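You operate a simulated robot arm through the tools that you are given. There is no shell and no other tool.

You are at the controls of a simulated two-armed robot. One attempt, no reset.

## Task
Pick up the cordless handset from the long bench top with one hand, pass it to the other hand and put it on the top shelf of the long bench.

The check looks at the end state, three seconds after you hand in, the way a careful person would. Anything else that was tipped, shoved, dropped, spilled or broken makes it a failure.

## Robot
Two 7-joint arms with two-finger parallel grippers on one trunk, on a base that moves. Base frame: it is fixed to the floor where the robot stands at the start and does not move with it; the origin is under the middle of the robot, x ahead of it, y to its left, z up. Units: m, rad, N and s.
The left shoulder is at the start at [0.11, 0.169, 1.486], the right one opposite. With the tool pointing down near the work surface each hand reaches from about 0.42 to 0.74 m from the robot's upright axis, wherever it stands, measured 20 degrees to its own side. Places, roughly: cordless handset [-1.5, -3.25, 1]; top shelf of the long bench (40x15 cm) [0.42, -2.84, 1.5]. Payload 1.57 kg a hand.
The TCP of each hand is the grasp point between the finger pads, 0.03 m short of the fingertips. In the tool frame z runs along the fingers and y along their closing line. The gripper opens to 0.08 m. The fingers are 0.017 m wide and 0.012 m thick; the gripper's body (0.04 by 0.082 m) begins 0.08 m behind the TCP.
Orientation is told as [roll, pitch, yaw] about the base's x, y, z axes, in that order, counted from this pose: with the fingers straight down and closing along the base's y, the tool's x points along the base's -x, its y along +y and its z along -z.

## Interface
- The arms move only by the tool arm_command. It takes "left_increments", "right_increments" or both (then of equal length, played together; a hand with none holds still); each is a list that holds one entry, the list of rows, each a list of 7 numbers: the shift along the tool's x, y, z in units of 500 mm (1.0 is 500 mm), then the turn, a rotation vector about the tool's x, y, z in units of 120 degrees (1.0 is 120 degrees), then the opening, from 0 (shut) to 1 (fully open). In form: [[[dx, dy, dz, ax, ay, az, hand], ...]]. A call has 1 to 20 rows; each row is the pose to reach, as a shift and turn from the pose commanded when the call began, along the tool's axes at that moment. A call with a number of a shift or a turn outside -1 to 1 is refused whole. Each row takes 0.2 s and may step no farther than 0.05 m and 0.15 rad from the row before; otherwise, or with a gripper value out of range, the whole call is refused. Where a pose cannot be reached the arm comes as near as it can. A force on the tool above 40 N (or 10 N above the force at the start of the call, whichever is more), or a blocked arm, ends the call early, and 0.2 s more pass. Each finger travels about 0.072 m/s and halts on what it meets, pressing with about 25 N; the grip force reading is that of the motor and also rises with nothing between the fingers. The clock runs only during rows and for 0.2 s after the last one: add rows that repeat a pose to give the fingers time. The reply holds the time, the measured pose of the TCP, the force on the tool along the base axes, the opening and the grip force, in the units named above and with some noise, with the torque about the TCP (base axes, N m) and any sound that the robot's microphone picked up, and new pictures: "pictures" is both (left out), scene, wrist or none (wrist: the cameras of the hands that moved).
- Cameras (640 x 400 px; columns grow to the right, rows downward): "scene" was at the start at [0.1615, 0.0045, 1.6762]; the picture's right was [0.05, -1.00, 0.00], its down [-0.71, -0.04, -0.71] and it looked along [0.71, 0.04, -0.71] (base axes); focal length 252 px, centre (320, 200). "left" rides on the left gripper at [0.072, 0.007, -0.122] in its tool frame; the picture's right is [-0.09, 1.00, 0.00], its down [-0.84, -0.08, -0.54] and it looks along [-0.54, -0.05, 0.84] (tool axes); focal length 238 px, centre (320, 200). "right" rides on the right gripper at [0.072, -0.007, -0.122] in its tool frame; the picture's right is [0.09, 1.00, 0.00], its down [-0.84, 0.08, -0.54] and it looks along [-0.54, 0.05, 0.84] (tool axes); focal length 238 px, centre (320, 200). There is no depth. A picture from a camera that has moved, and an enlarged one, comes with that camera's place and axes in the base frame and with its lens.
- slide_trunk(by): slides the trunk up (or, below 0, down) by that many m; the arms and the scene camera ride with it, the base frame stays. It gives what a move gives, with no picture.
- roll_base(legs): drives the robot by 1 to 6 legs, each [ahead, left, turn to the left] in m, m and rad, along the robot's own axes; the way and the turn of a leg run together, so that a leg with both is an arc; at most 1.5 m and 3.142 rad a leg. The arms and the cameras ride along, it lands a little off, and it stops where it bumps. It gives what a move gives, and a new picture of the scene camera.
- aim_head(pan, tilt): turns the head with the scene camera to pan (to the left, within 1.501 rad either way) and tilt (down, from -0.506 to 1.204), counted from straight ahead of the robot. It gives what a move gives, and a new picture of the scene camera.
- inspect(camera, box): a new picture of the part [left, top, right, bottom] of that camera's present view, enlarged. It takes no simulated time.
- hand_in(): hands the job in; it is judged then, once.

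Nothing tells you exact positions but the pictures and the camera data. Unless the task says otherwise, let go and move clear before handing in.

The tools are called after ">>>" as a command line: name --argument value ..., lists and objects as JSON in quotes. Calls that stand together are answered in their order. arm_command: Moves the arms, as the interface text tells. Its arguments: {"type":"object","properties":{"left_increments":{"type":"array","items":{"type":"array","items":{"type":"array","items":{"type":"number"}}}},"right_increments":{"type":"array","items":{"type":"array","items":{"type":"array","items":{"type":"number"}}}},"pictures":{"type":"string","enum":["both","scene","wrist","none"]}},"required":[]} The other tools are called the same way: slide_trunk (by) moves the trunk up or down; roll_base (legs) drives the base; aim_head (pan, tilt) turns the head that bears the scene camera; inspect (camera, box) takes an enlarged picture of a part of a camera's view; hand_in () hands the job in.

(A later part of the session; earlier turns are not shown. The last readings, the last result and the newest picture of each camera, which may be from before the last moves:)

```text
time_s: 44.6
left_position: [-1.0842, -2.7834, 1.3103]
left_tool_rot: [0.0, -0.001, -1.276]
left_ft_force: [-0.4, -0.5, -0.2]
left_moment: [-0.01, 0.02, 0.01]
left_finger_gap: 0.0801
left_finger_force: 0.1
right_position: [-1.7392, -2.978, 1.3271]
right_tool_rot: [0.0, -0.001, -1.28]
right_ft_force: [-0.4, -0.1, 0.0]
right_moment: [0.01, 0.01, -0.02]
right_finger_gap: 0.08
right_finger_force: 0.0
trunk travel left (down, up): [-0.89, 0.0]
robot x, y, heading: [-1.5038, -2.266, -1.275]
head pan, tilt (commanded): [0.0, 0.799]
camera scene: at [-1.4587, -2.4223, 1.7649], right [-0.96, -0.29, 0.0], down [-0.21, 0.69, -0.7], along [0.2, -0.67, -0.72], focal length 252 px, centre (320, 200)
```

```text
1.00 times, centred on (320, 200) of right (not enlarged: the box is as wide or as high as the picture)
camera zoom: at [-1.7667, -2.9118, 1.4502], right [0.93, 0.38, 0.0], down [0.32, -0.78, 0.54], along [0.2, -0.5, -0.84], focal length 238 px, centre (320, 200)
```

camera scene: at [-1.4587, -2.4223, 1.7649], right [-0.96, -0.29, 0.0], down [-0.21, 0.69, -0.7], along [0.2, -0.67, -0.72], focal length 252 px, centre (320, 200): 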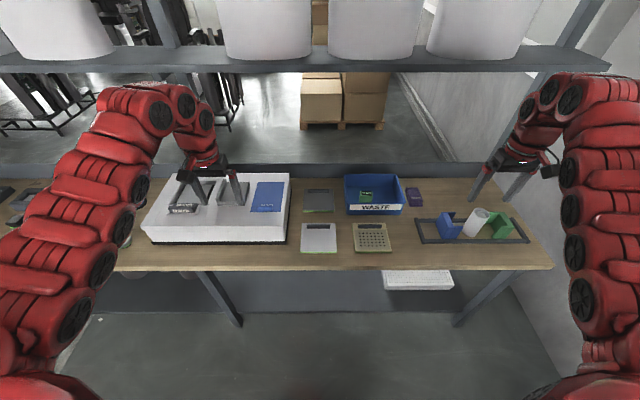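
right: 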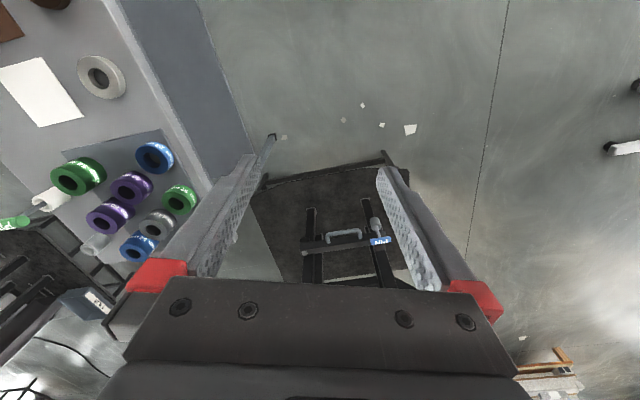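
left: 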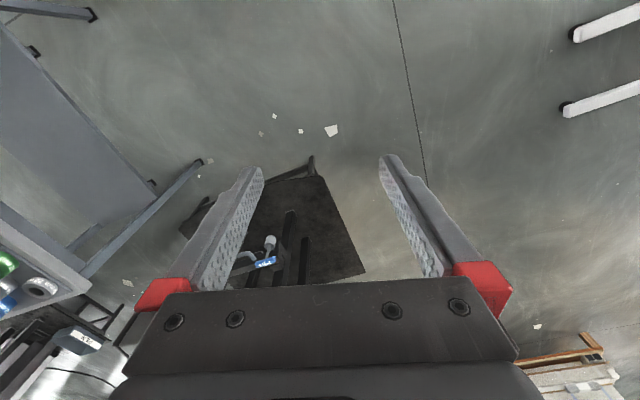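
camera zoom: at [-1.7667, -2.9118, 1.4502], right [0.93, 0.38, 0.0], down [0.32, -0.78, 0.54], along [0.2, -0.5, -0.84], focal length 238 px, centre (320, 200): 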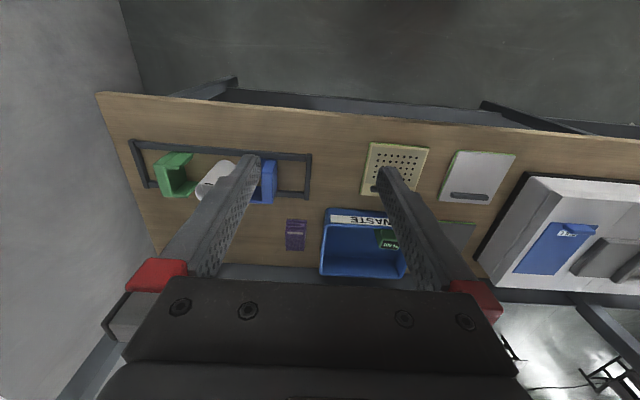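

>>> inspect --camera "right" --box '[270, 190, 430, 290]'

>>> inspect --camera "left" --box '[0, 0, 640, 400]'

>>> inspect --camera "right" --box '[110, 130, 330, 268]'

```text
4.00 times, centred on (350, 240) of right
camera zoom: at [-1.7667, -2.9118, 1.4502], right [0.93, 0.38, 0.0], down [0.32, -0.78, 0.54], along [0.2, -0.5, -0.84], focal length 953 px, centre (200, 40)
```

zoom: 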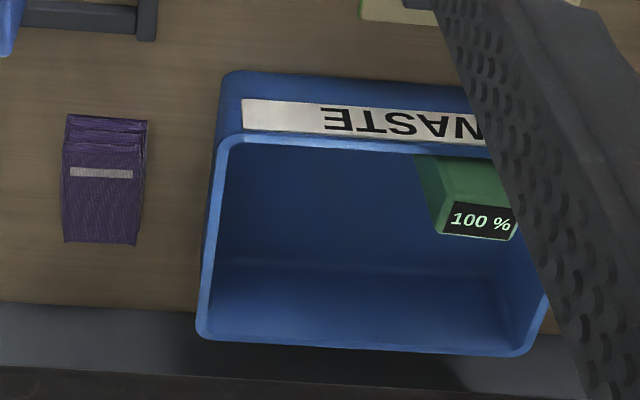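

```text
1.00 times, centred on (320, 200) of left (not enlarged: the box is as wide or as high as the picture)
camera zoom: at [-1.0985, -2.7129, 1.4314], right [0.98, 0.2, 0.0], down [0.17, -0.82, 0.54], along [0.11, -0.53, -0.84], focal length 238 px, centre (320, 200)
```

zoom: 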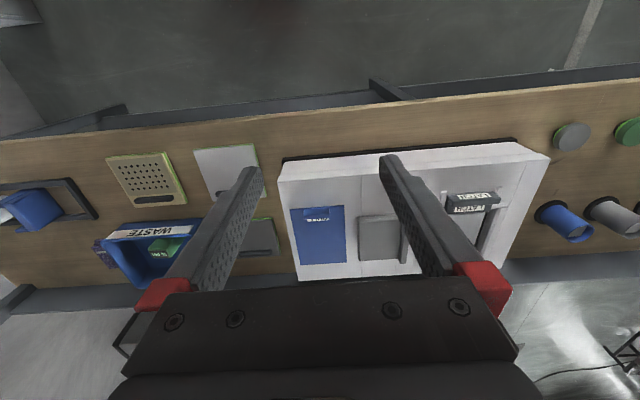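

```text
2.90 times, centred on (220, 199) of right
camera zoom: at [-1.7667, -2.9118, 1.4502], right [0.93, 0.38, 0.0], down [0.32, -0.78, 0.54], along [0.2, -0.5, -0.84], focal length 691 px, centre (610, 203)
```

zoom: 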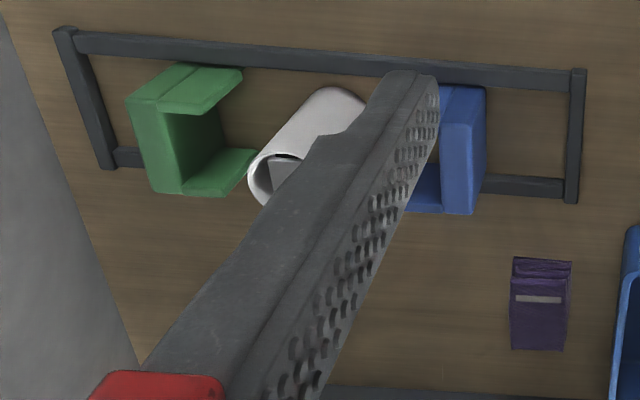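

Inside the WASTE tray, close to the stated place, stands a green thing with a "100 %" display, which might be the cordless handset (battery display). I check my base clearance and the lower views before getting closer for a sure identification.

>>> aim_head --pan 0.0 --tilt 1.2

```text
time_s: 45.5
left_position: [-1.0847, -2.7827, 1.3103]
left_tool_rot: [0.0, -0.002, -1.276]
left_ft_force: [-0.3, 0.2, 0.9]
left_moment: [0.0, -0.01, -0.01]
left_finger_gap: 0.0799
left_finger_force: 0.0
right_position: [-1.7394, -2.9783, 1.3267]
right_tool_rot: [0.0, 0.0, -1.28]
right_ft_force: [-0.1, -0.1, 0.0]
right_moment: [-0.03, 0.03, 0.0]
right_finger_gap: 0.0799
right_finger_force: 0.1
trunk travel left (down, up): [-0.89, 0.0]
robot x, y, heading: [-1.5045, -2.2673, -1.276]
head pan, tilt (commanded): [0.0, 1.201]
camera scene: at [-1.4661, -2.3977, 1.7373], right [-0.96, -0.29, 0.0], down [-0.27, 0.89, -0.36], along [0.11, -0.35, -0.93], focal length 252 px, centre (320, 200)
```

scene: 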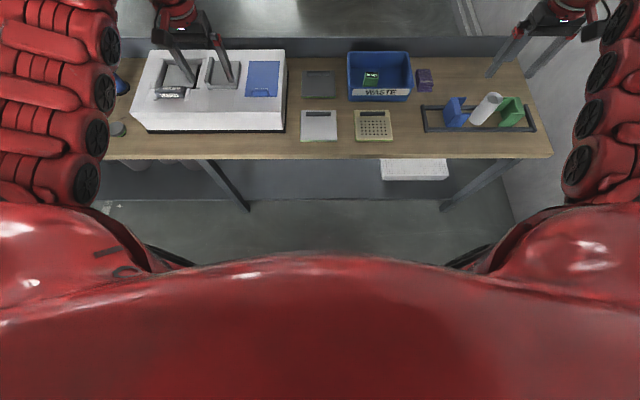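

The base has about 0.24 m of clearance to the bench edge. I roll 0.18 m nearer, then bring the right hand over the tray to look inside.

>>> roll_base --legs '[[0.18, 0, 0]]'

>>> arm_command --right_increments '[[[0, 0.08, 0, 0, 0, 0, 1], [0, 0.16, 0, 0, 0, 0, 1], [0, 0.24, 0, 0, 0, 0, 1], [0, 0.32, 0, 0, 0, 0, 1], [0, 0.4, 0, 0, 0, 0, 1]]]' --pictures "both"

```text
time_s: 46.9
left_position: [-1.0335, -2.9488, 1.3138]
left_tool_rot: [0.0, -0.005, -1.279]
left_ft_force: [-0.1, 0.0, -0.1]
left_moment: [-0.04, -0.01, 0.0]
left_finger_gap: 0.0803
left_finger_force: 0.1
right_position: [-1.6915, -3.1419, 1.3285]
right_tool_rot: [0.001, -0.003, -1.281]
right_ft_force: [0.1, -0.1, 0.2]
right_moment: [-0.07, 0.04, 0.0]
right_finger_gap: 0.08
right_finger_force: 0.0
trunk travel left (down, up): [-0.89, 0.0]
robot x, y, heading: [-1.4531, -2.4343, -1.281]
head pan, tilt (commanded): [0.0, 1.201]
camera scene: at [-1.4168, -2.5615, 1.7376], right [-0.96, -0.29, 0.0], down [-0.27, 0.89, -0.36], along [0.1, -0.35, -0.93], focal length 252 px, centre (320, 200)
```

scene: 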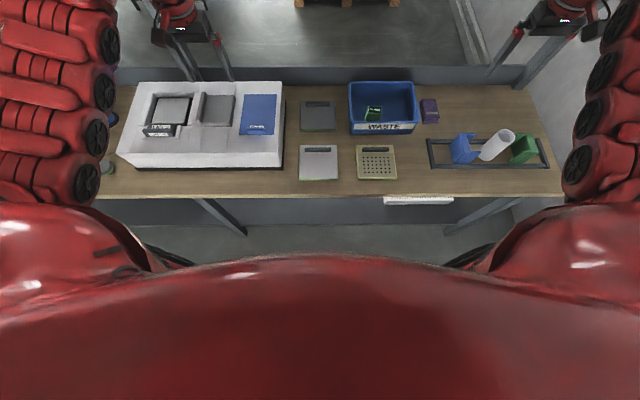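

```text
time_s: 48.1
left_position: [-1.0319, -2.9518, 1.3103]
left_tool_rot: [-0.001, 0.0, -1.278]
left_ft_force: [0.8, 0.7, -0.1]
left_moment: [-0.04, 0.02, 0.03]
left_finger_gap: 0.0802
left_finger_force: 0.1
right_position: [-1.5051, -3.1024, 1.3132]
right_tool_rot: [0.0, -0.001, -1.283]
right_ft_force: [0.0, -0.7, 0.4]
right_moment: [-0.01, 0.02, -0.01]
right_finger_gap: 0.0802
right_finger_force: 0.0
right hand out of reach, approached as far as the arm can: row 2, 3, 4, 5
trunk travel left (down, up): [-0.89, 0.0]
robot x, y, heading: [-1.4533, -2.4313, -1.277]
head pan, tilt (commanded): [0.0, 1.201]
camera scene: at [-1.4141, -2.5651, 1.7372], right [-0.96, -0.29, 0.0], down [-0.27, 0.89, -0.36], along [0.1, -0.35, -0.93], focal length 252 px, centre (320, 200)
camera right: at [-1.532, -3.0358, 1.4365], right [0.93, 0.37, 0.0], down [0.31, -0.78, 0.54], along [0.2, -0.5, -0.84], focal length 238 px, centre (320, 200)
```

scene: 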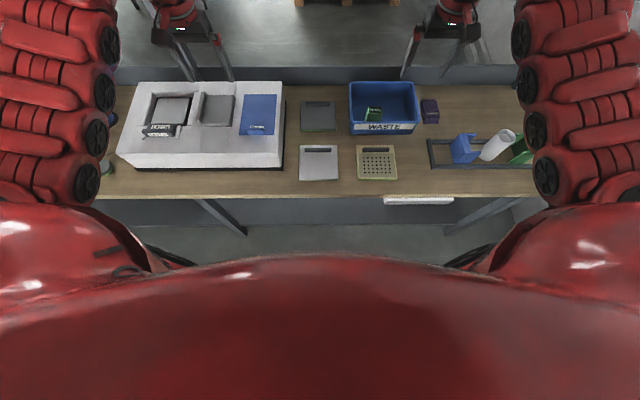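
right: 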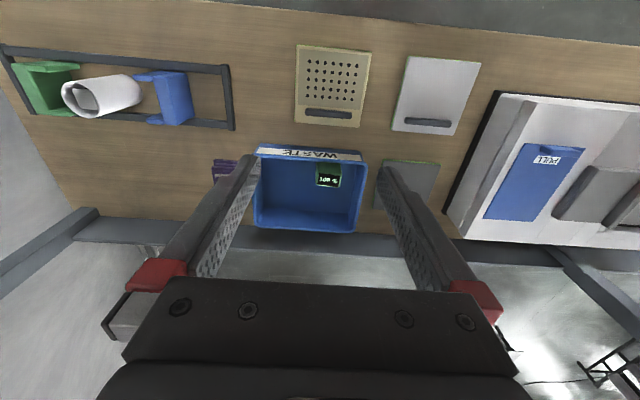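

>>> inspect --camera "right" --box '[250, 140, 370, 215]'

>>> inspect --camera "right" --box '[280, 30, 490, 161]'

>>> inspect --camera "scene" --box '[340, 75, 450, 144]'

>>> inspect --camera "right" --box '[0, 30, 240, 180]'

```text
5.33 times, centred on (310, 178) of right
camera zoom: at [-1.532, -3.0358, 1.4365], right [0.93, 0.37, 0.0], down [0.31, -0.78, 0.54], along [0.2, -0.5, -0.84], focal length 1271 px, centre (373, 320)
```

zoom: 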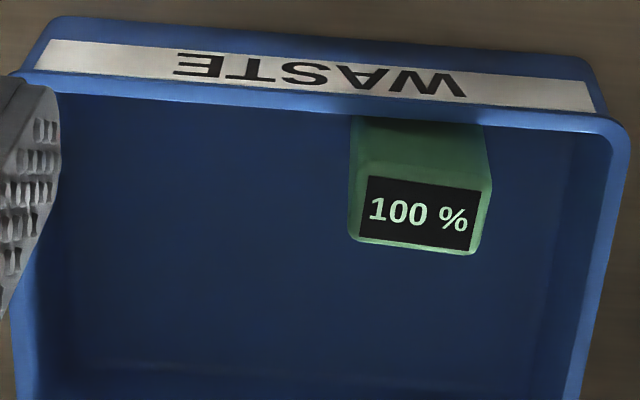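

```text
3.05 times, centred on (385, 96) of right
camera zoom: at [-1.532, -3.0358, 1.4365], right [0.93, 0.37, 0.0], down [0.31, -0.78, 0.54], along [0.2, -0.5, -0.84], focal length 726 px, centre (122, 518)
```

zoom: 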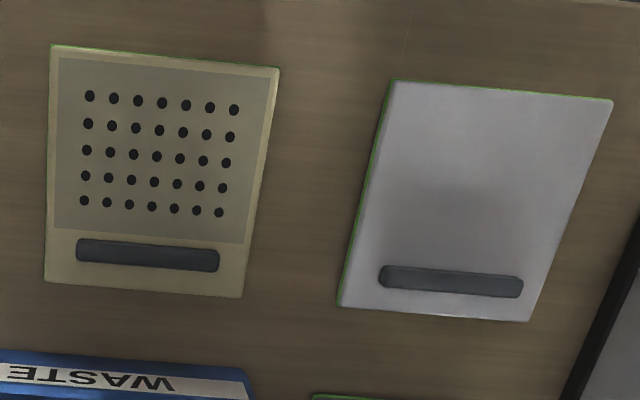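

```text
5.80 times, centred on (395, 110) of scene
camera zoom: at [-1.4141, -2.5651, 1.7372], right [-0.96, -0.29, 0.0], down [-0.27, 0.89, -0.36], along [0.1, -0.35, -0.93], focal length 1462 px, centre (-115, 725)
```

zoom: 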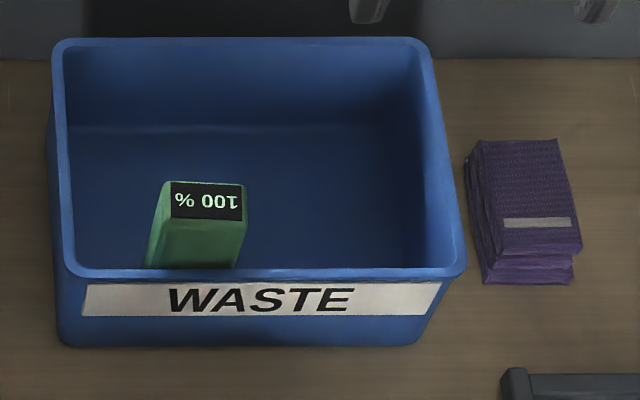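

```text
2.67 times, centred on (120, 105) of right
camera zoom: at [-1.532, -3.0358, 1.4365], right [0.93, 0.37, 0.0], down [0.31, -0.78, 0.54], along [0.2, -0.5, -0.84], focal length 636 px, centre (853, 453)
```

zoom: 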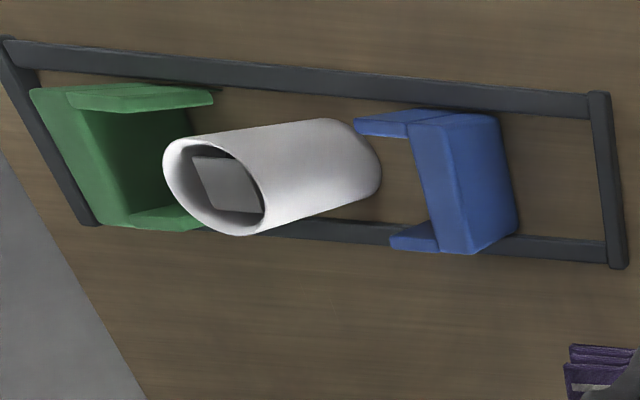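

Triangulating the two views, the green thing with the "100 %" display has its top at about [-1.42,-3.26,0.98], standing inside the tray just behind its front wall (rim 0.95, bench top 0.87). It is the only fitting object near the told place; I move in a bit and lower the trunk so the right hand can reach and look at it closely.

>>> roll_base --legs '[[0.07, 0, 0]]'

>>> slide_trunk --by -0.13

>>> inspect --camera "right" --box '[0, 0, 640, 400]'

>>> inspect --camera "right" --box '[230, 90, 390, 190]'

```text
time_s: 49.2
left_position: [-1.0151, -3.0127, 1.3137]
left_tool_rot: [0.0, -0.005, -1.278]
left_ft_force: [0.2, 1.0, 0.5]
left_moment: [0.01, 0.04, 0.01]
left_finger_gap: 0.0799
left_finger_force: 0.1
right_position: [-1.4873, -3.163, 1.315]
right_tool_rot: [-0.001, -0.007, -1.281]
right_ft_force: [0.4, 0.6, -0.6]
right_moment: [-0.05, -0.02, -0.01]
right_finger_gap: 0.0798
right_finger_force: 0.1
trunk travel left (down, up): [-0.89, 0.0]
robot x, y, heading: [-1.4344, -2.4992, -1.28]
head pan, tilt (commanded): [0.0, 1.201]
camera scene: at [-1.3978, -2.6243, 1.738], right [-0.96, -0.29, 0.0], down [-0.27, 0.89, -0.37], along [0.11, -0.35, -0.93], focal length 252 px, centre (320, 200)
```

scene: 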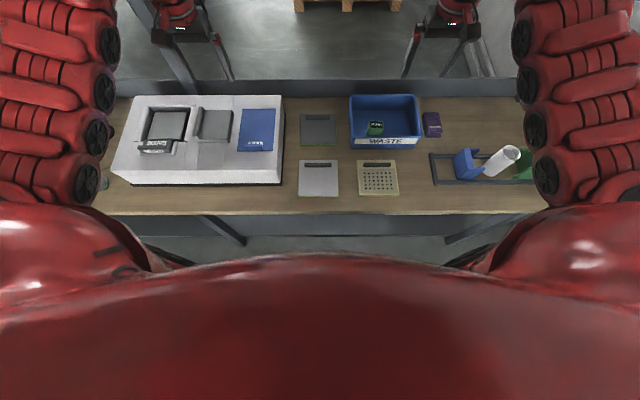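

```text
time_s: 50.7
left_position: [-1.0135, -3.019, 1.1808]
left_tool_rot: [0.001, -0.003, -1.277]
left_ft_force: [0.0, -0.4, -0.8]
left_moment: [0.06, 0.0, 0.02]
left_finger_gap: 0.0799
left_finger_force: 0.1
right_position: [-1.4858, -3.1685, 1.1842]
right_tool_rot: [0.001, -0.001, -1.28]
right_ft_force: [-0.8, 0.0, 0.2]
right_moment: [0.0, -0.04, -0.01]
right_finger_gap: 0.08
right_finger_force: 0.0
trunk travel left (down, up): [-0.76, 0.13]
robot x, y, heading: [-1.432, -2.5051, -1.278]
head pan, tilt (commanded): [0.0, 1.201]
```

```text
1.00 times, centred on (320, 200) of right (not enlarged: the box is as wide or as high as the picture)
camera zoom: at [-1.5135, -3.102, 1.3067], right [0.93, 0.37, 0.0], down [0.31, -0.78, 0.54], along [0.2, -0.5, -0.84], focal length 238 px, centre (320, 200)
```

zoom: 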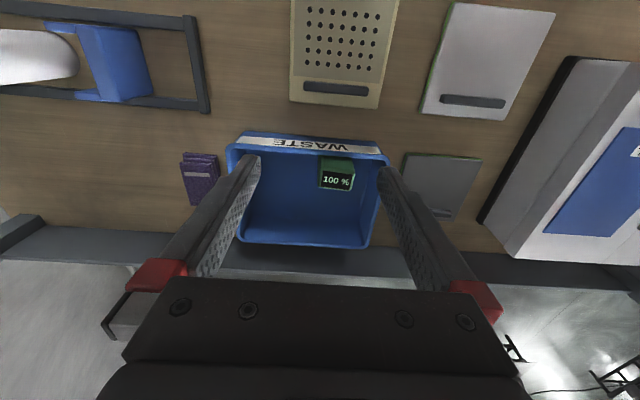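

```text
4.00 times, centred on (310, 140) of right
camera zoom: at [-1.5135, -3.102, 1.3067], right [0.93, 0.37, 0.0], down [0.31, -0.78, 0.54], along [0.2, -0.5, -0.84], focal length 953 px, centre (360, 440)
```

zoom: 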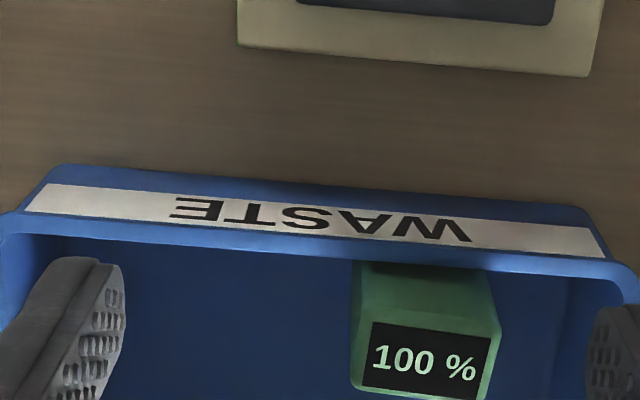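

>>> inspect --camera "right" --box '[170, 140, 234, 215]'

>>> inspect --camera "right" --box '[300, 140, 380, 190]'

>>> inspect --camera "left" --box '[0, 0, 640, 400]'

```text
5.33 times, centred on (202, 178) of right
camera zoom: at [-1.5135, -3.102, 1.3067], right [0.93, 0.37, 0.0], down [0.31, -0.78, 0.54], along [0.2, -0.5, -0.84], focal length 1271 px, centre (949, 320)
```

zoom: 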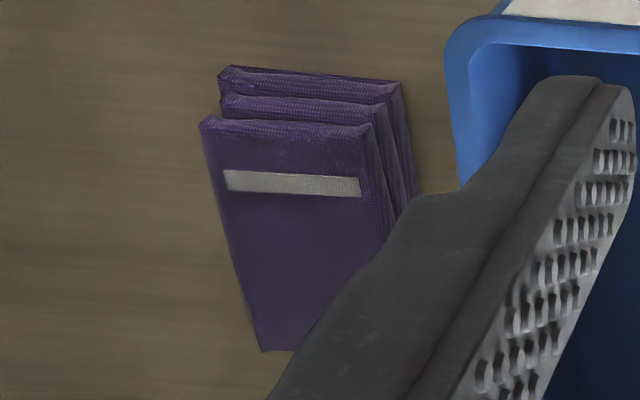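

```text
8.00 times, centred on (340, 165) of right
camera zoom: at [-1.5135, -3.102, 1.3067], right [0.93, 0.37, 0.0], down [0.31, -0.78, 0.54], along [0.2, -0.5, -0.84], focal length 1907 px, centre (160, 480)
```

zoom: 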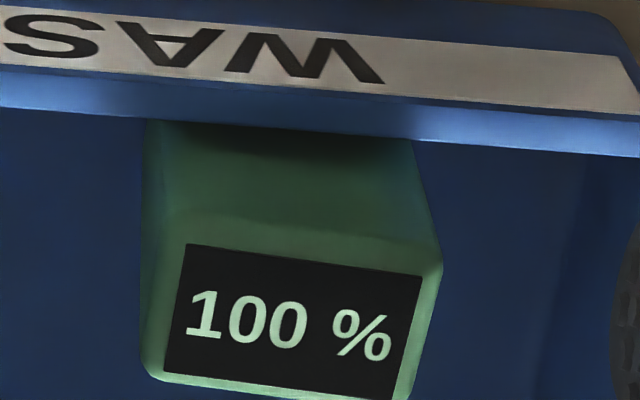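

```text
1.00 times, centred on (320, 200) of left (not enlarged: the box is as wide or as high as the picture)
camera zoom: at [-1.0286, -2.9459, 1.3021], right [0.98, 0.2, 0.0], down [0.17, -0.82, 0.54], along [0.11, -0.53, -0.84], focal length 238 px, centre (320, 200)
```

zoom: 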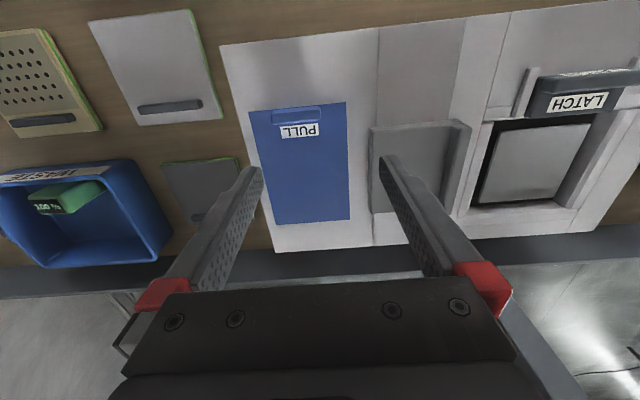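

>>> inspect --camera "left" --box '[0, 150, 180, 270]'

>>> inspect --camera "left" --box '[20, 170, 116, 230]'

```text
3.33 times, centred on (90, 210) of left
camera zoom: at [-1.0286, -2.9459, 1.3021], right [0.98, 0.2, 0.0], down [0.17, -0.82, 0.54], along [0.11, -0.53, -0.84], focal length 794 px, centre (1087, 167)
```

zoom: 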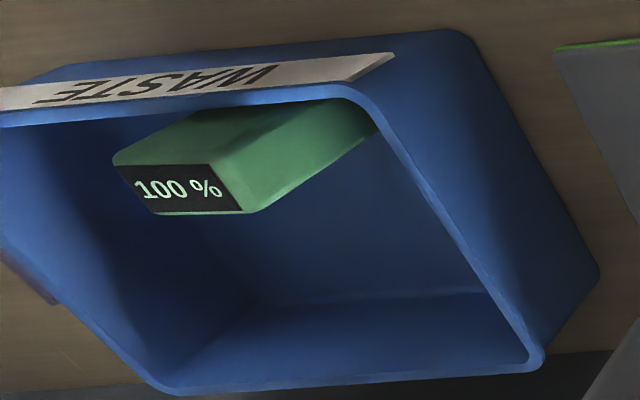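

```text
6.67 times, centred on (68, 200) of left
camera zoom: at [-1.0286, -2.9459, 1.3021], right [0.98, 0.2, 0.0], down [0.17, -0.82, 0.54], along [0.11, -0.53, -0.84], focal length 1589 px, centre (2000, 200)
```

zoom: 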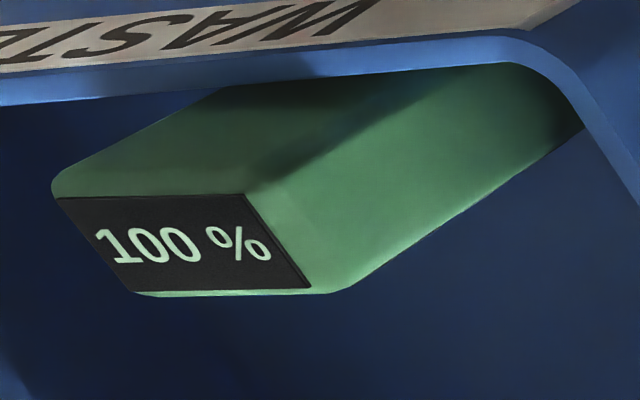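

The object is a box about 5.5 x 3.6 x 10 cm with a "100 %" display on top, standing upright in the tray at [-1.424,-3.256], top z 0.978. I move the open right hand over it first, well above the rim.

>>> arm_command --right_increments '[[[-0.04, 0.014, 0.05, 0, 0, 0.005, 1], [-0.08, 0.028, 0.1, 0, 0, 0.01, 1], [-0.12, 0.042, 0.14, 0, 0, 0.015, 1], [-0.16, 0.055, 0.18, 0, 0, 0.02, 1], [-0.2, 0.068, 0.22, 0, 0, 0.025, 1], [-0.2, 0.068, 0.22, 0, 0, 0.025, 1]]]' --pictures "both"

```text
time_s: 52.1
left_position: [-1.0152, -3.0187, 1.1817]
left_tool_rot: [0.0, -0.003, -1.279]
left_ft_force: [1.1, 0.0, -0.1]
left_moment: [0.01, 0.0, -0.02]
left_finger_gap: 0.0803
left_finger_force: 0.1
right_position: [-1.4259, -3.255, 1.0727]
right_tool_rot: [0.002, -0.001, -1.334]
right_ft_force: [0.0, 0.9, -0.2]
right_moment: [0.0, 0.0, 0.03]
right_finger_gap: 0.0801
right_finger_force: 0.1
trunk travel left (down, up): [-0.76, 0.13]
robot x, y, heading: [-1.4364, -2.5005, -1.276]
head pan, tilt (commanded): [0.0, 1.201]
camera scene: at [-1.3968, -2.6313, 1.6073], right [-0.96, -0.29, 0.0], down [-0.27, 0.89, -0.36], along [0.11, -0.35, -0.93], focal length 252 px, centre (320, 200)
camera right: at [-1.4491, -3.188, 1.196], right [0.95, 0.32, 0.0], down [0.27, -0.79, 0.54], along [0.18, -0.51, -0.84], focal length 238 px, centre (320, 200)
```

scene: 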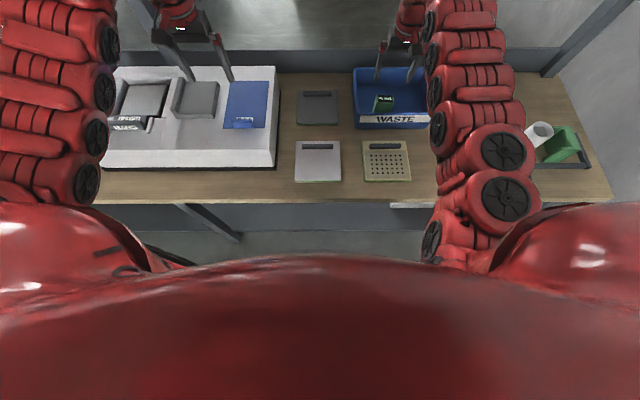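
right: 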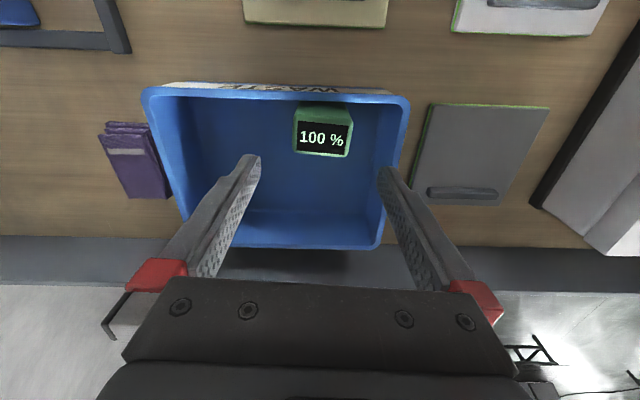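

The hand sits centred over the box (item at [-1.423,-3.255]). I descend straight down with the fingers slightly narrowed to keep off the tray wall.

>>> arm_command --right_increments '[[[0, 0.005, 0.04, 0, 0, 0, 0.9], [0, 0.005, 0.08, 0, 0, 0, 0.9], [0, 0.005, 0.12, 0, 0, 0, 0.9], [0, 0.005, 0.15, 0, 0, 0, 0.9]]]' --pictures "wrist"

>>> inspect --camera "left" --box '[0, 130, 200, 255]'

```text
time_s: 53.1
left_position: [-1.0136, -3.0185, 1.1796]
left_tool_rot: [-0.001, 0.001, -1.278]
left_ft_force: [-0.4, -0.1, -0.1]
left_moment: [0.01, -0.02, 0.01]
left_finger_gap: 0.0797
left_finger_force: 0.1
right_position: [-1.4227, -3.2551, 0.9971]
right_tool_rot: [-0.001, -0.001, -1.332]
right_ft_force: [-0.9, -0.4, 0.5]
right_moment: [0.02, 0.02, 0.02]
right_finger_gap: 0.0719
right_finger_force: 0.0
trunk travel left (down, up): [-0.76, 0.13]
robot x, y, heading: [-1.4367, -2.4996, -1.278]
head pan, tilt (commanded): [0.0, 1.201]
camera right: at [-1.4458, -3.188, 1.12], right [0.95, 0.32, 0.0], down [0.27, -0.8, 0.54], along [0.18, -0.51, -0.84], focal length 238 px, centre (320, 200)
```

right: 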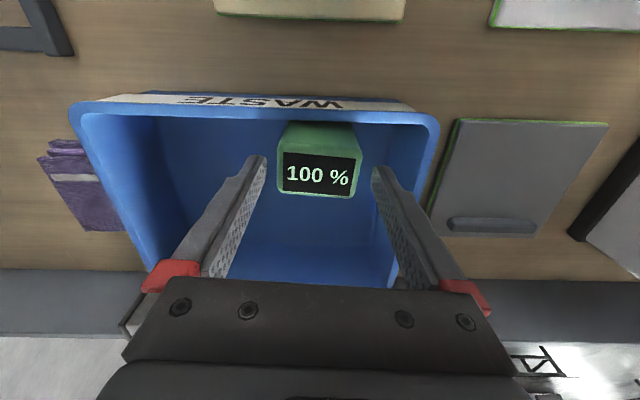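

```text
3.20 times, centred on (100, 192) of left
camera zoom: at [-1.028, -2.9471, 1.3014], right [0.98, 0.2, 0.0], down [0.17, -0.82, 0.54], along [0.11, -0.53, -0.84], focal length 763 px, centre (1024, 224)
```

zoom: 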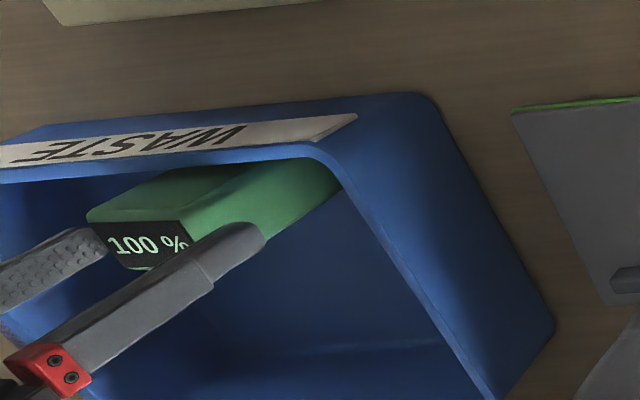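

Alignment holds to within 2 mm. I go down to TCP z 0.96 and then close.

>>> arm_command --right_increments '[[[0, -0.002, 0.04, 0, 0, 0, 0.9], [0, -0.002, 0.074, 0, 0, 0, 0.9], [0, -0.002, 0.074, 0, 0, 0, 0.9]]]' --pictures "wrist"

>>> inspect --camera "left" --box '[0, 130, 200, 255]'

```text
time_s: 53.9
left_position: [-1.0135, -3.0176, 1.1809]
left_tool_rot: [-0.002, 0.0, -1.279]
left_ft_force: [0.0, -0.1, 0.4]
left_moment: [0.01, 0.02, -0.01]
left_finger_gap: 0.08
left_finger_force: 0.2
right_position: [-1.4235, -3.249, 0.9639]
right_tool_rot: [0.0, -0.003, -1.334]
right_ft_force: [0.1, 0.5, -0.1]
right_moment: [0.01, 0.01, 0.02]
right_finger_gap: 0.0719
right_finger_force: 0.2
right hand out of reach, approached as far as the arm can: row 2, 3
trunk travel left (down, up): [-0.76, 0.13]
robot x, y, heading: [-1.4375, -2.5002, -1.281]
head pan, tilt (commanded): [0.0, 1.201]
camera right: at [-1.447, -3.1807, 1.0861], right [0.95, 0.32, 0.0], down [0.27, -0.79, 0.54], along [0.18, -0.52, -0.84], focal length 238 px, centre (320, 200)
```

right: 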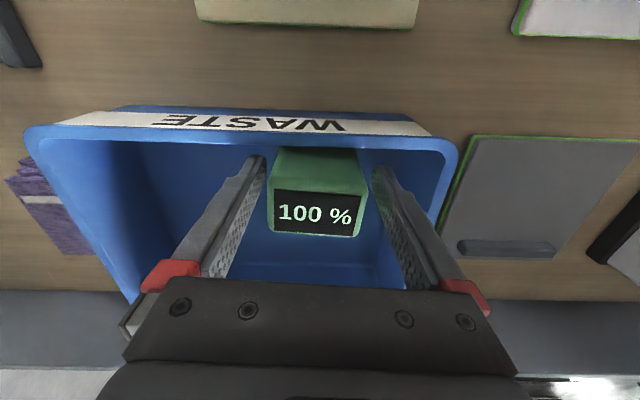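

```text
3.20 times, centred on (100, 192) of left
camera zoom: at [-1.0274, -2.9466, 1.3012], right [0.98, 0.2, 0.0], down [0.17, -0.82, 0.54], along [0.11, -0.53, -0.84], focal length 763 px, centre (1024, 224)
```

zoom: 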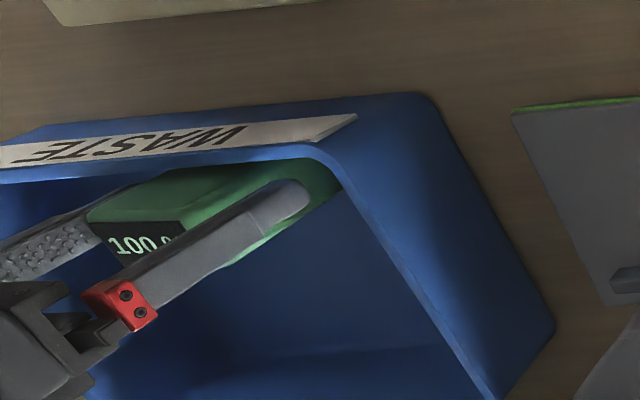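

The fingers straddle the box with enough overlap (about 4 cm below its top). I close the right hand now, holding position.

>>> arm_command --right_increments '[[[0, 0, 0, 0, 0, 0, 0.7], [0, 0, 0, 0, 0, 0, 0.5], [0, 0, 0, 0, 0, 0, 0.2], [0, 0, 0, 0, 0, 0, 0], [0, 0, 0, 0, 0, 0, 0]]]' --pictures "wrist"

>>> inspect --camera "left" --box '[0, 130, 200, 255]'

```text
time_s: 55.1
left_position: [-1.0138, -3.0176, 1.1808]
left_tool_rot: [0.0, -0.001, -1.276]
left_ft_force: [-0.4, 0.4, 0.6]
left_moment: [0.02, -0.01, 0.02]
left_finger_gap: 0.0801
left_finger_force: 0.0
right_position: [-1.4234, -3.2482, 0.9627]
right_tool_rot: [0.001, -0.002, -1.331]
right_ft_force: [0.7, 0.4, -0.8]
right_moment: [0.01, -0.04, 0.01]
right_finger_gap: 0.0556
right_finger_force: 24.8
trunk travel left (down, up): [-0.76, 0.13]
robot x, y, heading: [-1.431, -2.5048, -1.275]
head pan, tilt (commanded): [0.0, 1.201]
camera right: at [-1.4474, -3.1809, 1.086], right [0.95, 0.32, 0.0], down [0.27, -0.79, 0.54], along [0.18, -0.51, -0.84], focal length 238 px, centre (320, 200)
```

right: 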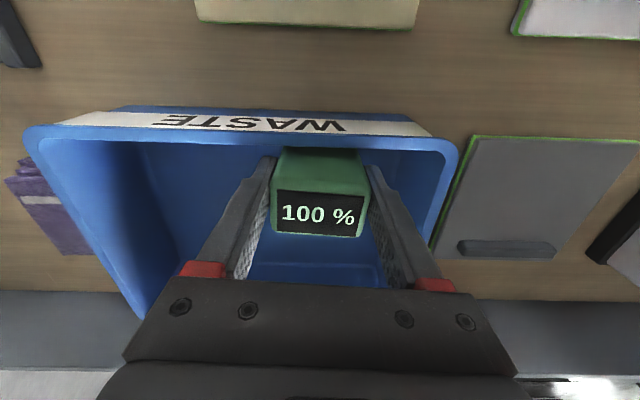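

```text
3.20 times, centred on (100, 192) of left
camera zoom: at [-1.0283, -2.9467, 1.3016], right [0.98, 0.2, 0.0], down [0.17, -0.82, 0.54], along [0.11, -0.53, -0.84], focal length 763 px, centre (1024, 224)
```

zoom: 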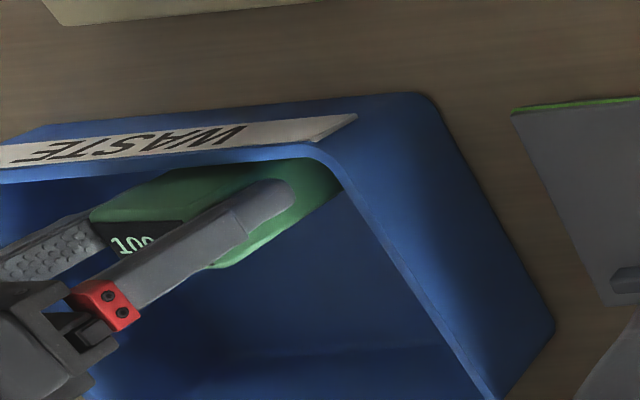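

Gripped (gap 55.6 mm, force 25 N). I lift straight up with the trunk, first a little as a check.

>>> slide_trunk --by 0.03

>>> inspect --camera "right" --box '[0, 0, 640, 400]'

>>> inspect --camera "left" --box '[0, 130, 200, 255]'

```text
time_s: 55.9
left_position: [-1.0133, -3.0179, 1.2099]
left_tool_rot: [-0.001, 0.0, -1.276]
left_ft_force: [0.5, -0.1, -0.3]
left_moment: [0.03, 0.01, 0.0]
left_finger_gap: 0.0799
left_finger_force: 0.1
right_position: [-1.424, -3.2488, 0.9942]
right_tool_rot: [0.0, -0.003, -1.334]
right_ft_force: [-1.0, -0.1, -2.2]
right_moment: [0.01, -0.01, 0.01]
right_finger_gap: 0.0558
right_finger_force: 25.0
trunk travel left (down, up): [-0.79, 0.1]
robot x, y, heading: [-1.4368, -2.5006, -1.279]
head pan, tilt (commanded): [0.0, 1.201]
```

```text
1.00 times, centred on (320, 200) of right (not enlarged: the box is as wide or as high as the picture)
camera zoom: at [-1.4473, -3.1814, 1.1156], right [0.95, 0.32, 0.0], down [0.27, -0.79, 0.54], along [0.18, -0.51, -0.84], focal length 238 px, centre (320, 200)
```

zoom: 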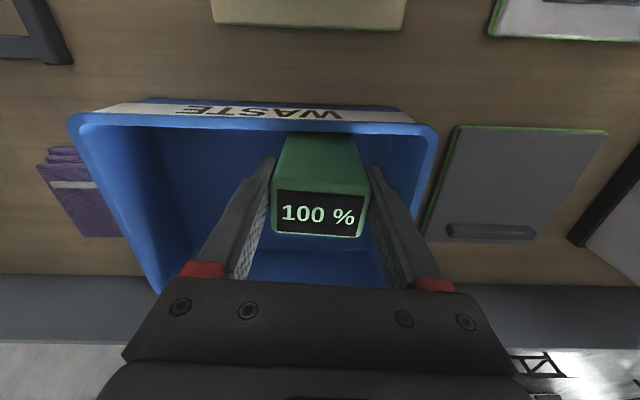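

```text
3.20 times, centred on (100, 192) of left
camera zoom: at [-1.0282, -2.9473, 1.3313], right [0.98, 0.2, 0.0], down [0.17, -0.82, 0.54], along [0.11, -0.53, -0.84], focal length 763 px, centre (1024, 224)
```

zoom: 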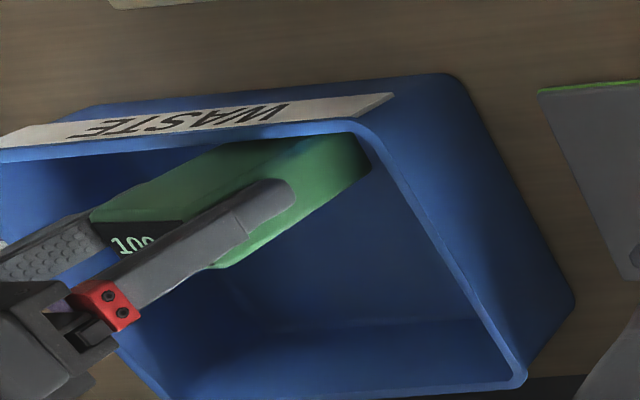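

It rises cleanly and the tray stays. I lift by the rest of the trunk travel.

>>> slide_trunk --by 0.1

>>> inspect --camera "left" --box '[0, 80, 240, 230]'

>>> inspect --camera "scene" --box '[0, 0, 640, 400]'

```text
time_s: 57.2
left_position: [-1.0144, -3.0189, 1.3093]
left_tool_rot: [0.0, 0.0, -1.276]
left_ft_force: [-0.1, -0.6, 0.2]
left_moment: [0.01, 0.01, 0.02]
left_finger_gap: 0.0801
left_finger_force: 0.1
right_position: [-1.4249, -3.249, 1.0927]
right_tool_rot: [-0.001, -0.001, -1.334]
right_ft_force: [1.5, 0.0, -2.1]
right_moment: [0.01, 0.0, 0.0]
right_finger_gap: 0.056
right_finger_force: 24.8
trunk travel left (down, up): [-0.89, 0.0]
robot x, y, heading: [-1.4346, -2.5028, -1.275]
head pan, tilt (commanded): [0.0, 1.201]
```

```text
2.67 times, centred on (120, 155) of left
camera zoom: at [-1.0282, -2.9472, 1.4314], right [0.98, 0.2, 0.0], down [0.17, -0.82, 0.54], along [0.11, -0.53, -0.84], focal length 636 px, centre (853, 320)
```

zoom: 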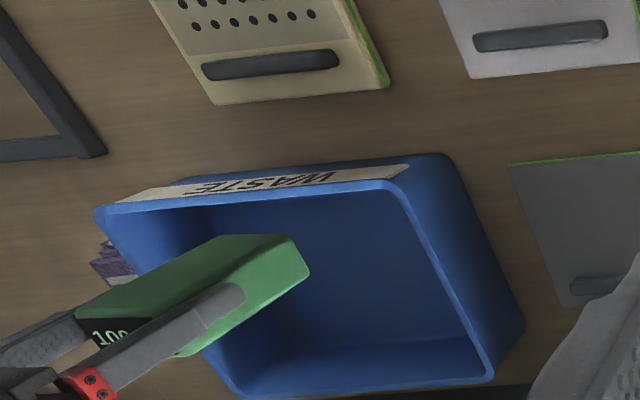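

```text
1.00 times, centred on (320, 200) of scene (not enlarged: the box is as wide or as high as the picture)
camera zoom: at [-1.3954, -2.6326, 1.7371], right [-0.96, -0.29, 0.0], down [-0.27, 0.89, -0.36], along [0.1, -0.35, -0.93], focal length 252 px, centre (320, 200)
```

zoom: 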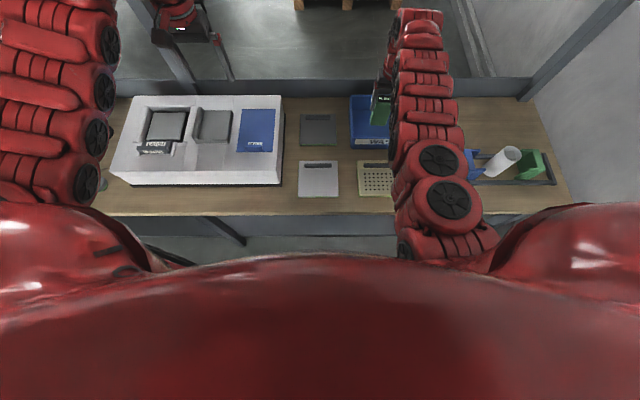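

The box hangs free above the tray (bottom about 1.0 m). I back the base away from the bench to do the handover in free space.

>>> roll_base --legs '[[-0.45, 0, 0]]'

>>> aim_head --pan 0.0 --tilt 0.75

```text
time_s: 59.9
left_position: [-1.1425, -2.5906, 1.3102]
left_tool_rot: [0.0, -0.001, -1.279]
left_ft_force: [0.1, -0.1, 0.1]
left_moment: [0.0, -0.03, -0.01]
left_finger_gap: 0.08
left_finger_force: 0.1
right_position: [-1.5529, -2.8206, 1.0937]
right_tool_rot: [0.0, -0.002, -1.333]
right_ft_force: [-0.1, -0.5, -1.8]
right_moment: [0.02, 0.02, -0.02]
right_finger_gap: 0.0555
right_finger_force: 24.9
trunk travel left (down, up): [-0.89, 0.0]
robot x, y, heading: [-1.5619, -2.0723, -1.284]
head pan, tilt (commanded): [0.0, 1.201]
camera scene: at [-1.5241, -2.2054, 1.737], right [-0.96, -0.29, 0.0], down [-0.27, 0.89, -0.36], along [0.1, -0.35, -0.93], focal length 252 px, centre (320, 200)
```

scene: 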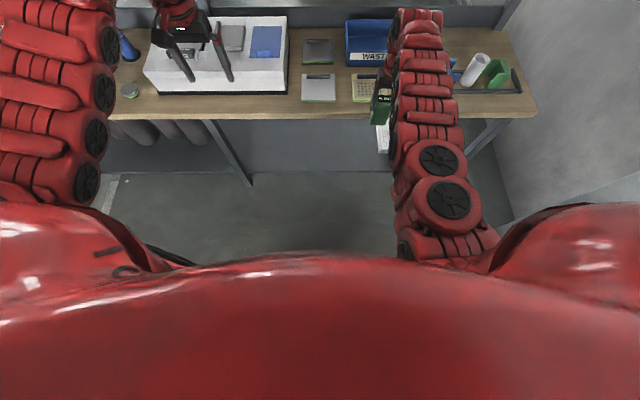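

```text
time_s: 60.8
left_position: [-1.1434, -2.5891, 1.31]
left_tool_rot: [-0.001, -0.001, -1.278]
left_ft_force: [0.4, 0.7, 0.4]
left_moment: [0.02, -0.01, 0.01]
left_finger_gap: 0.0801
left_finger_force: 0.1
right_position: [-1.5528, -2.8201, 1.0917]
right_tool_rot: [0.001, -0.002, -1.333]
right_ft_force: [-0.5, -0.4, -2.9]
right_moment: [-0.02, -0.01, -0.02]
right_finger_gap: 0.0559
right_finger_force: 25.1
trunk travel left (down, up): [-0.89, 0.0]
robot x, y, heading: [-1.5644, -2.072, -1.275]
head pan, tilt (commanded): [0.0, 0.75]
camera scene: at [-1.517, -2.2293, 1.7689], right [-0.96, -0.29, 0.0], down [-0.2, 0.65, -0.73], along [0.21, -0.7, -0.68], focal length 252 px, centre (320, 200)
```

scene: 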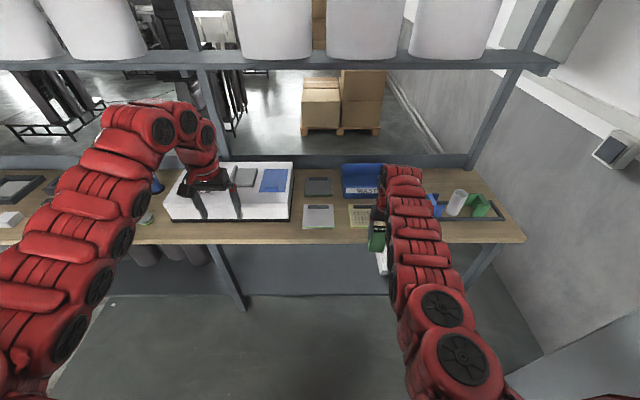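

>>> inspect --camera "scene" --box '[350, 185, 414, 260]'

>>> inspect --camera "left" --box '[0, 0, 640, 400]'

```text
5.33 times, centred on (382, 222) of scene
camera zoom: at [-1.517, -2.2293, 1.7689], right [-0.96, -0.29, 0.0], down [-0.2, 0.65, -0.73], along [0.21, -0.7, -0.68], focal length 1345 px, centre (-11, 80)
```

zoom: 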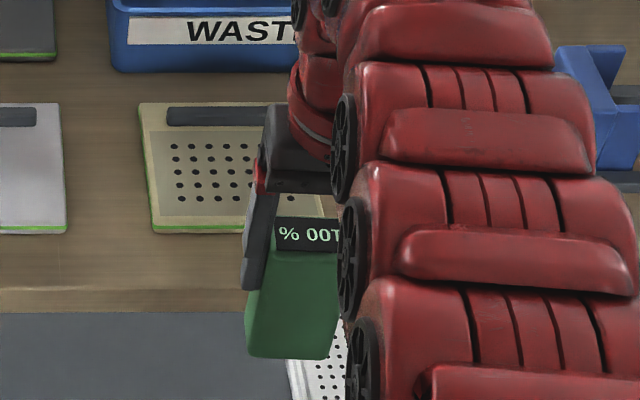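

```text
1.00 times, centred on (320, 200) of left (not enlarged: the box is as wide or as high as the picture)
camera zoom: at [-1.1577, -2.5184, 1.4316], right [0.98, 0.2, 0.0], down [0.17, -0.82, 0.54], along [0.11, -0.53, -0.84], focal length 238 px, centre (320, 200)
```

zoom: 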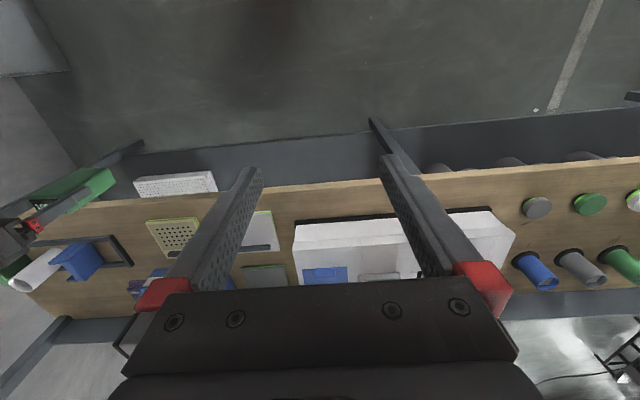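

The box is held safely; its bottom is about 9 cm below the right TCP. Next I turn the left hand so that it points forward-right and nearly level, ready to take the lower part of the box.

>>> arm_command --left_increments '[[[0.0194, -0.0255, 0.0258, 0.0202, -0.0489, 0.0266, 1], [0.0388, -0.0509, 0.0517, 0.0405, -0.0978, 0.0533, 1], [0.0583, -0.0764, 0.0775, 0.0607, -0.1466, 0.0799, 1], [0.0777, -0.1018, 0.1033, 0.081, -0.1955, 0.1065, 1], [0.0971, -0.1273, 0.1292, 0.1012, -0.2444, 0.1332, 1], [0.1165, -0.1527, 0.155, 0.1215, -0.2933, 0.1598, 1], [0.1359, -0.1782, 0.1808, 0.1417, -0.3421, 0.1864, 1], [0.1553, -0.2036, 0.2067, 0.1619, -0.391, 0.2131, 1], [0.1748, -0.2291, 0.2325, 0.1822, -0.4399, 0.2397, 1], [0.1942, -0.2545, 0.2583, 0.2024, -0.4888, 0.2663, 1], [0.2136, -0.28, 0.2842, 0.2227, -0.5376, 0.293, 1], [0.233, -0.3054, 0.31, 0.2429, -0.5865, 0.3196, 1]]]' --pictures "both"

```text
time_s: 63.4
left_position: [-1.3118, -2.5139, 1.1334]
left_tool_rot: [-0.099, -1.232, -1.932]
left_ft_force: [-7.6, -2.5, 13.4]
left_moment: [1.08, -0.76, 0.45]
left_finger_gap: 0.0798
left_finger_force: 0.1
left hand out of reach, approached as far as the arm can: row 1, 2, 3, 4, 5, 6, 7, 8, 9, 10, 11
right_position: [-1.5516, -2.8171, 1.095]
right_tool_rot: [-0.002, -0.003, -1.332]
right_ft_force: [-0.5, 0.8, -2.0]
right_moment: [0.01, 0.03, 0.0]
right_finger_gap: 0.056
right_finger_force: 24.8
trunk travel left (down, up): [-0.89, 0.0]
robot x, y, heading: [-1.5634, -2.0739, -1.282]
head pan, tilt (commanded): [0.0, 0.75]
camera scene: at [-1.5146, -2.2255, 1.769], right [-0.96, -0.29, 0.0], down [-0.2, 0.65, -0.73], along [0.21, -0.7, -0.68], focal length 252 px, centre (320, 200)
camera left: at [-1.2469, -2.3916, 1.106], right [0.88, -0.47, 0.05], down [0.06, 0.23, 0.97], along [-0.46, -0.85, 0.23], focal length 238 px, centre (320, 200)
```

scene: 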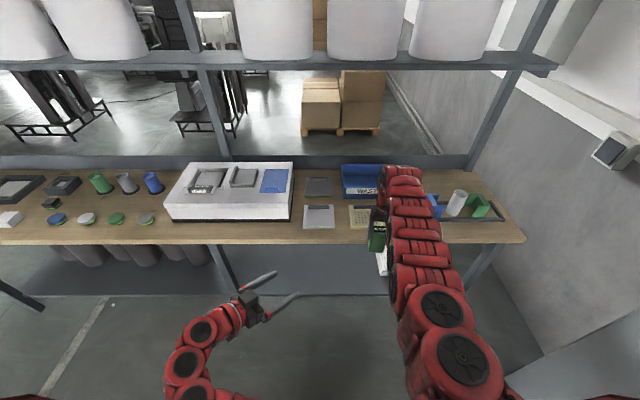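
left: 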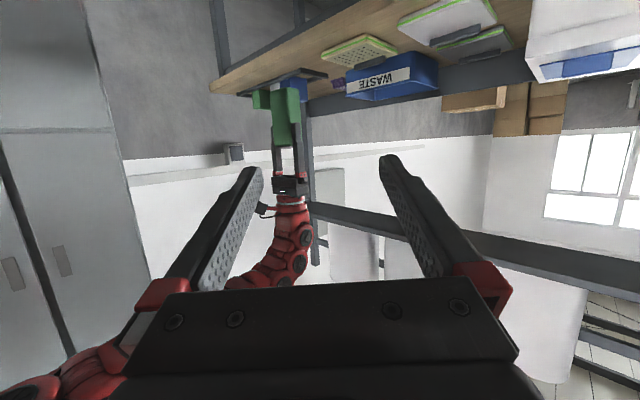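

The left hand swung into place but was still settling; I hold and check forces.

>>> arm_command --left_increments '[[[0, 0, 0, 0, 0, 0, 1], [0, 0, 0, 0, 0, 0, 1], [0, 0, 0, 0, 0, 0, 1]]]' --pictures "both"

>>> inspect --camera "left" --box '[220, 60, 380, 160]'

```text
time_s: 64.2
left_position: [-1.3248, -2.5199, 1.1558]
left_tool_rot: [0.0, -1.3, -2.062]
left_ft_force: [-0.3, -0.4, 0.4]
left_moment: [0.04, 0.01, -0.01]
left_finger_gap: 0.0798
left_finger_force: 0.1
right_position: [-1.554, -2.8213, 1.0936]
right_tool_rot: [0.002, -0.002, -1.331]
right_ft_force: [0.7, -0.8, -2.4]
right_moment: [0.01, 0.01, -0.02]
right_finger_gap: 0.0558
right_finger_force: 25.1
trunk travel left (down, up): [-0.89, 0.0]
robot x, y, heading: [-1.5631, -2.0722, -1.278]
head pan, tilt (commanded): [0.0, 0.75]
camera scene: at [-1.5181, -2.2297, 1.7689], right [-0.96, -0.29, 0.0], down [-0.2, 0.65, -0.73], along [0.21, -0.7, -0.68], focal length 252 px, centre (320, 200)
camera left: at [-1.2547, -2.4018, 1.118], right [0.87, -0.49, 0.09], down [0.07, 0.3, 0.95], along [-0.49, -0.82, 0.3], focal length 238 px, centre (320, 200)
```

scene: 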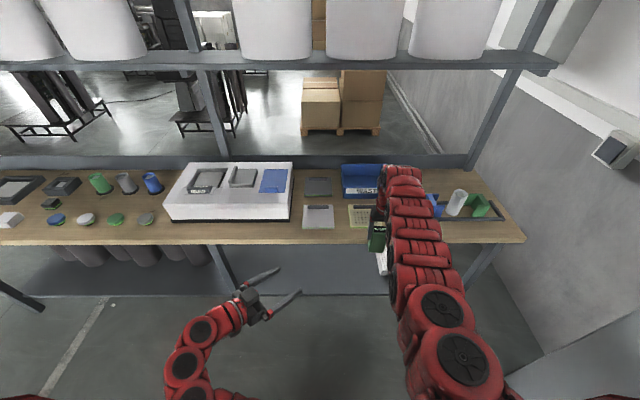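
left: 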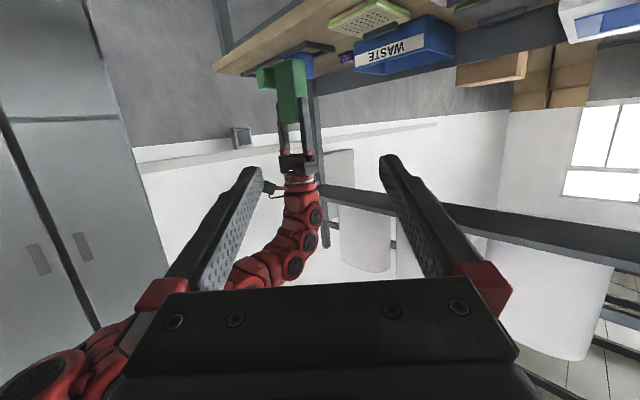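

```text
4.00 times, centred on (300, 110) of left
camera zoom: at [-1.2547, -2.4018, 1.118], right [0.87, -0.49, 0.09], down [0.07, 0.3, 0.95], along [-0.49, -0.82, 0.3], focal length 953 px, centre (400, 560)
```

zoom: 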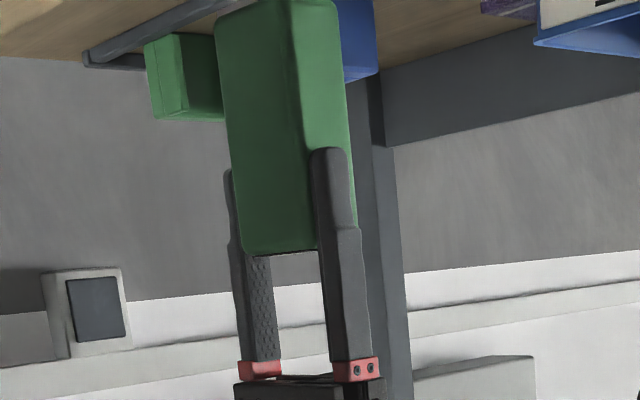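

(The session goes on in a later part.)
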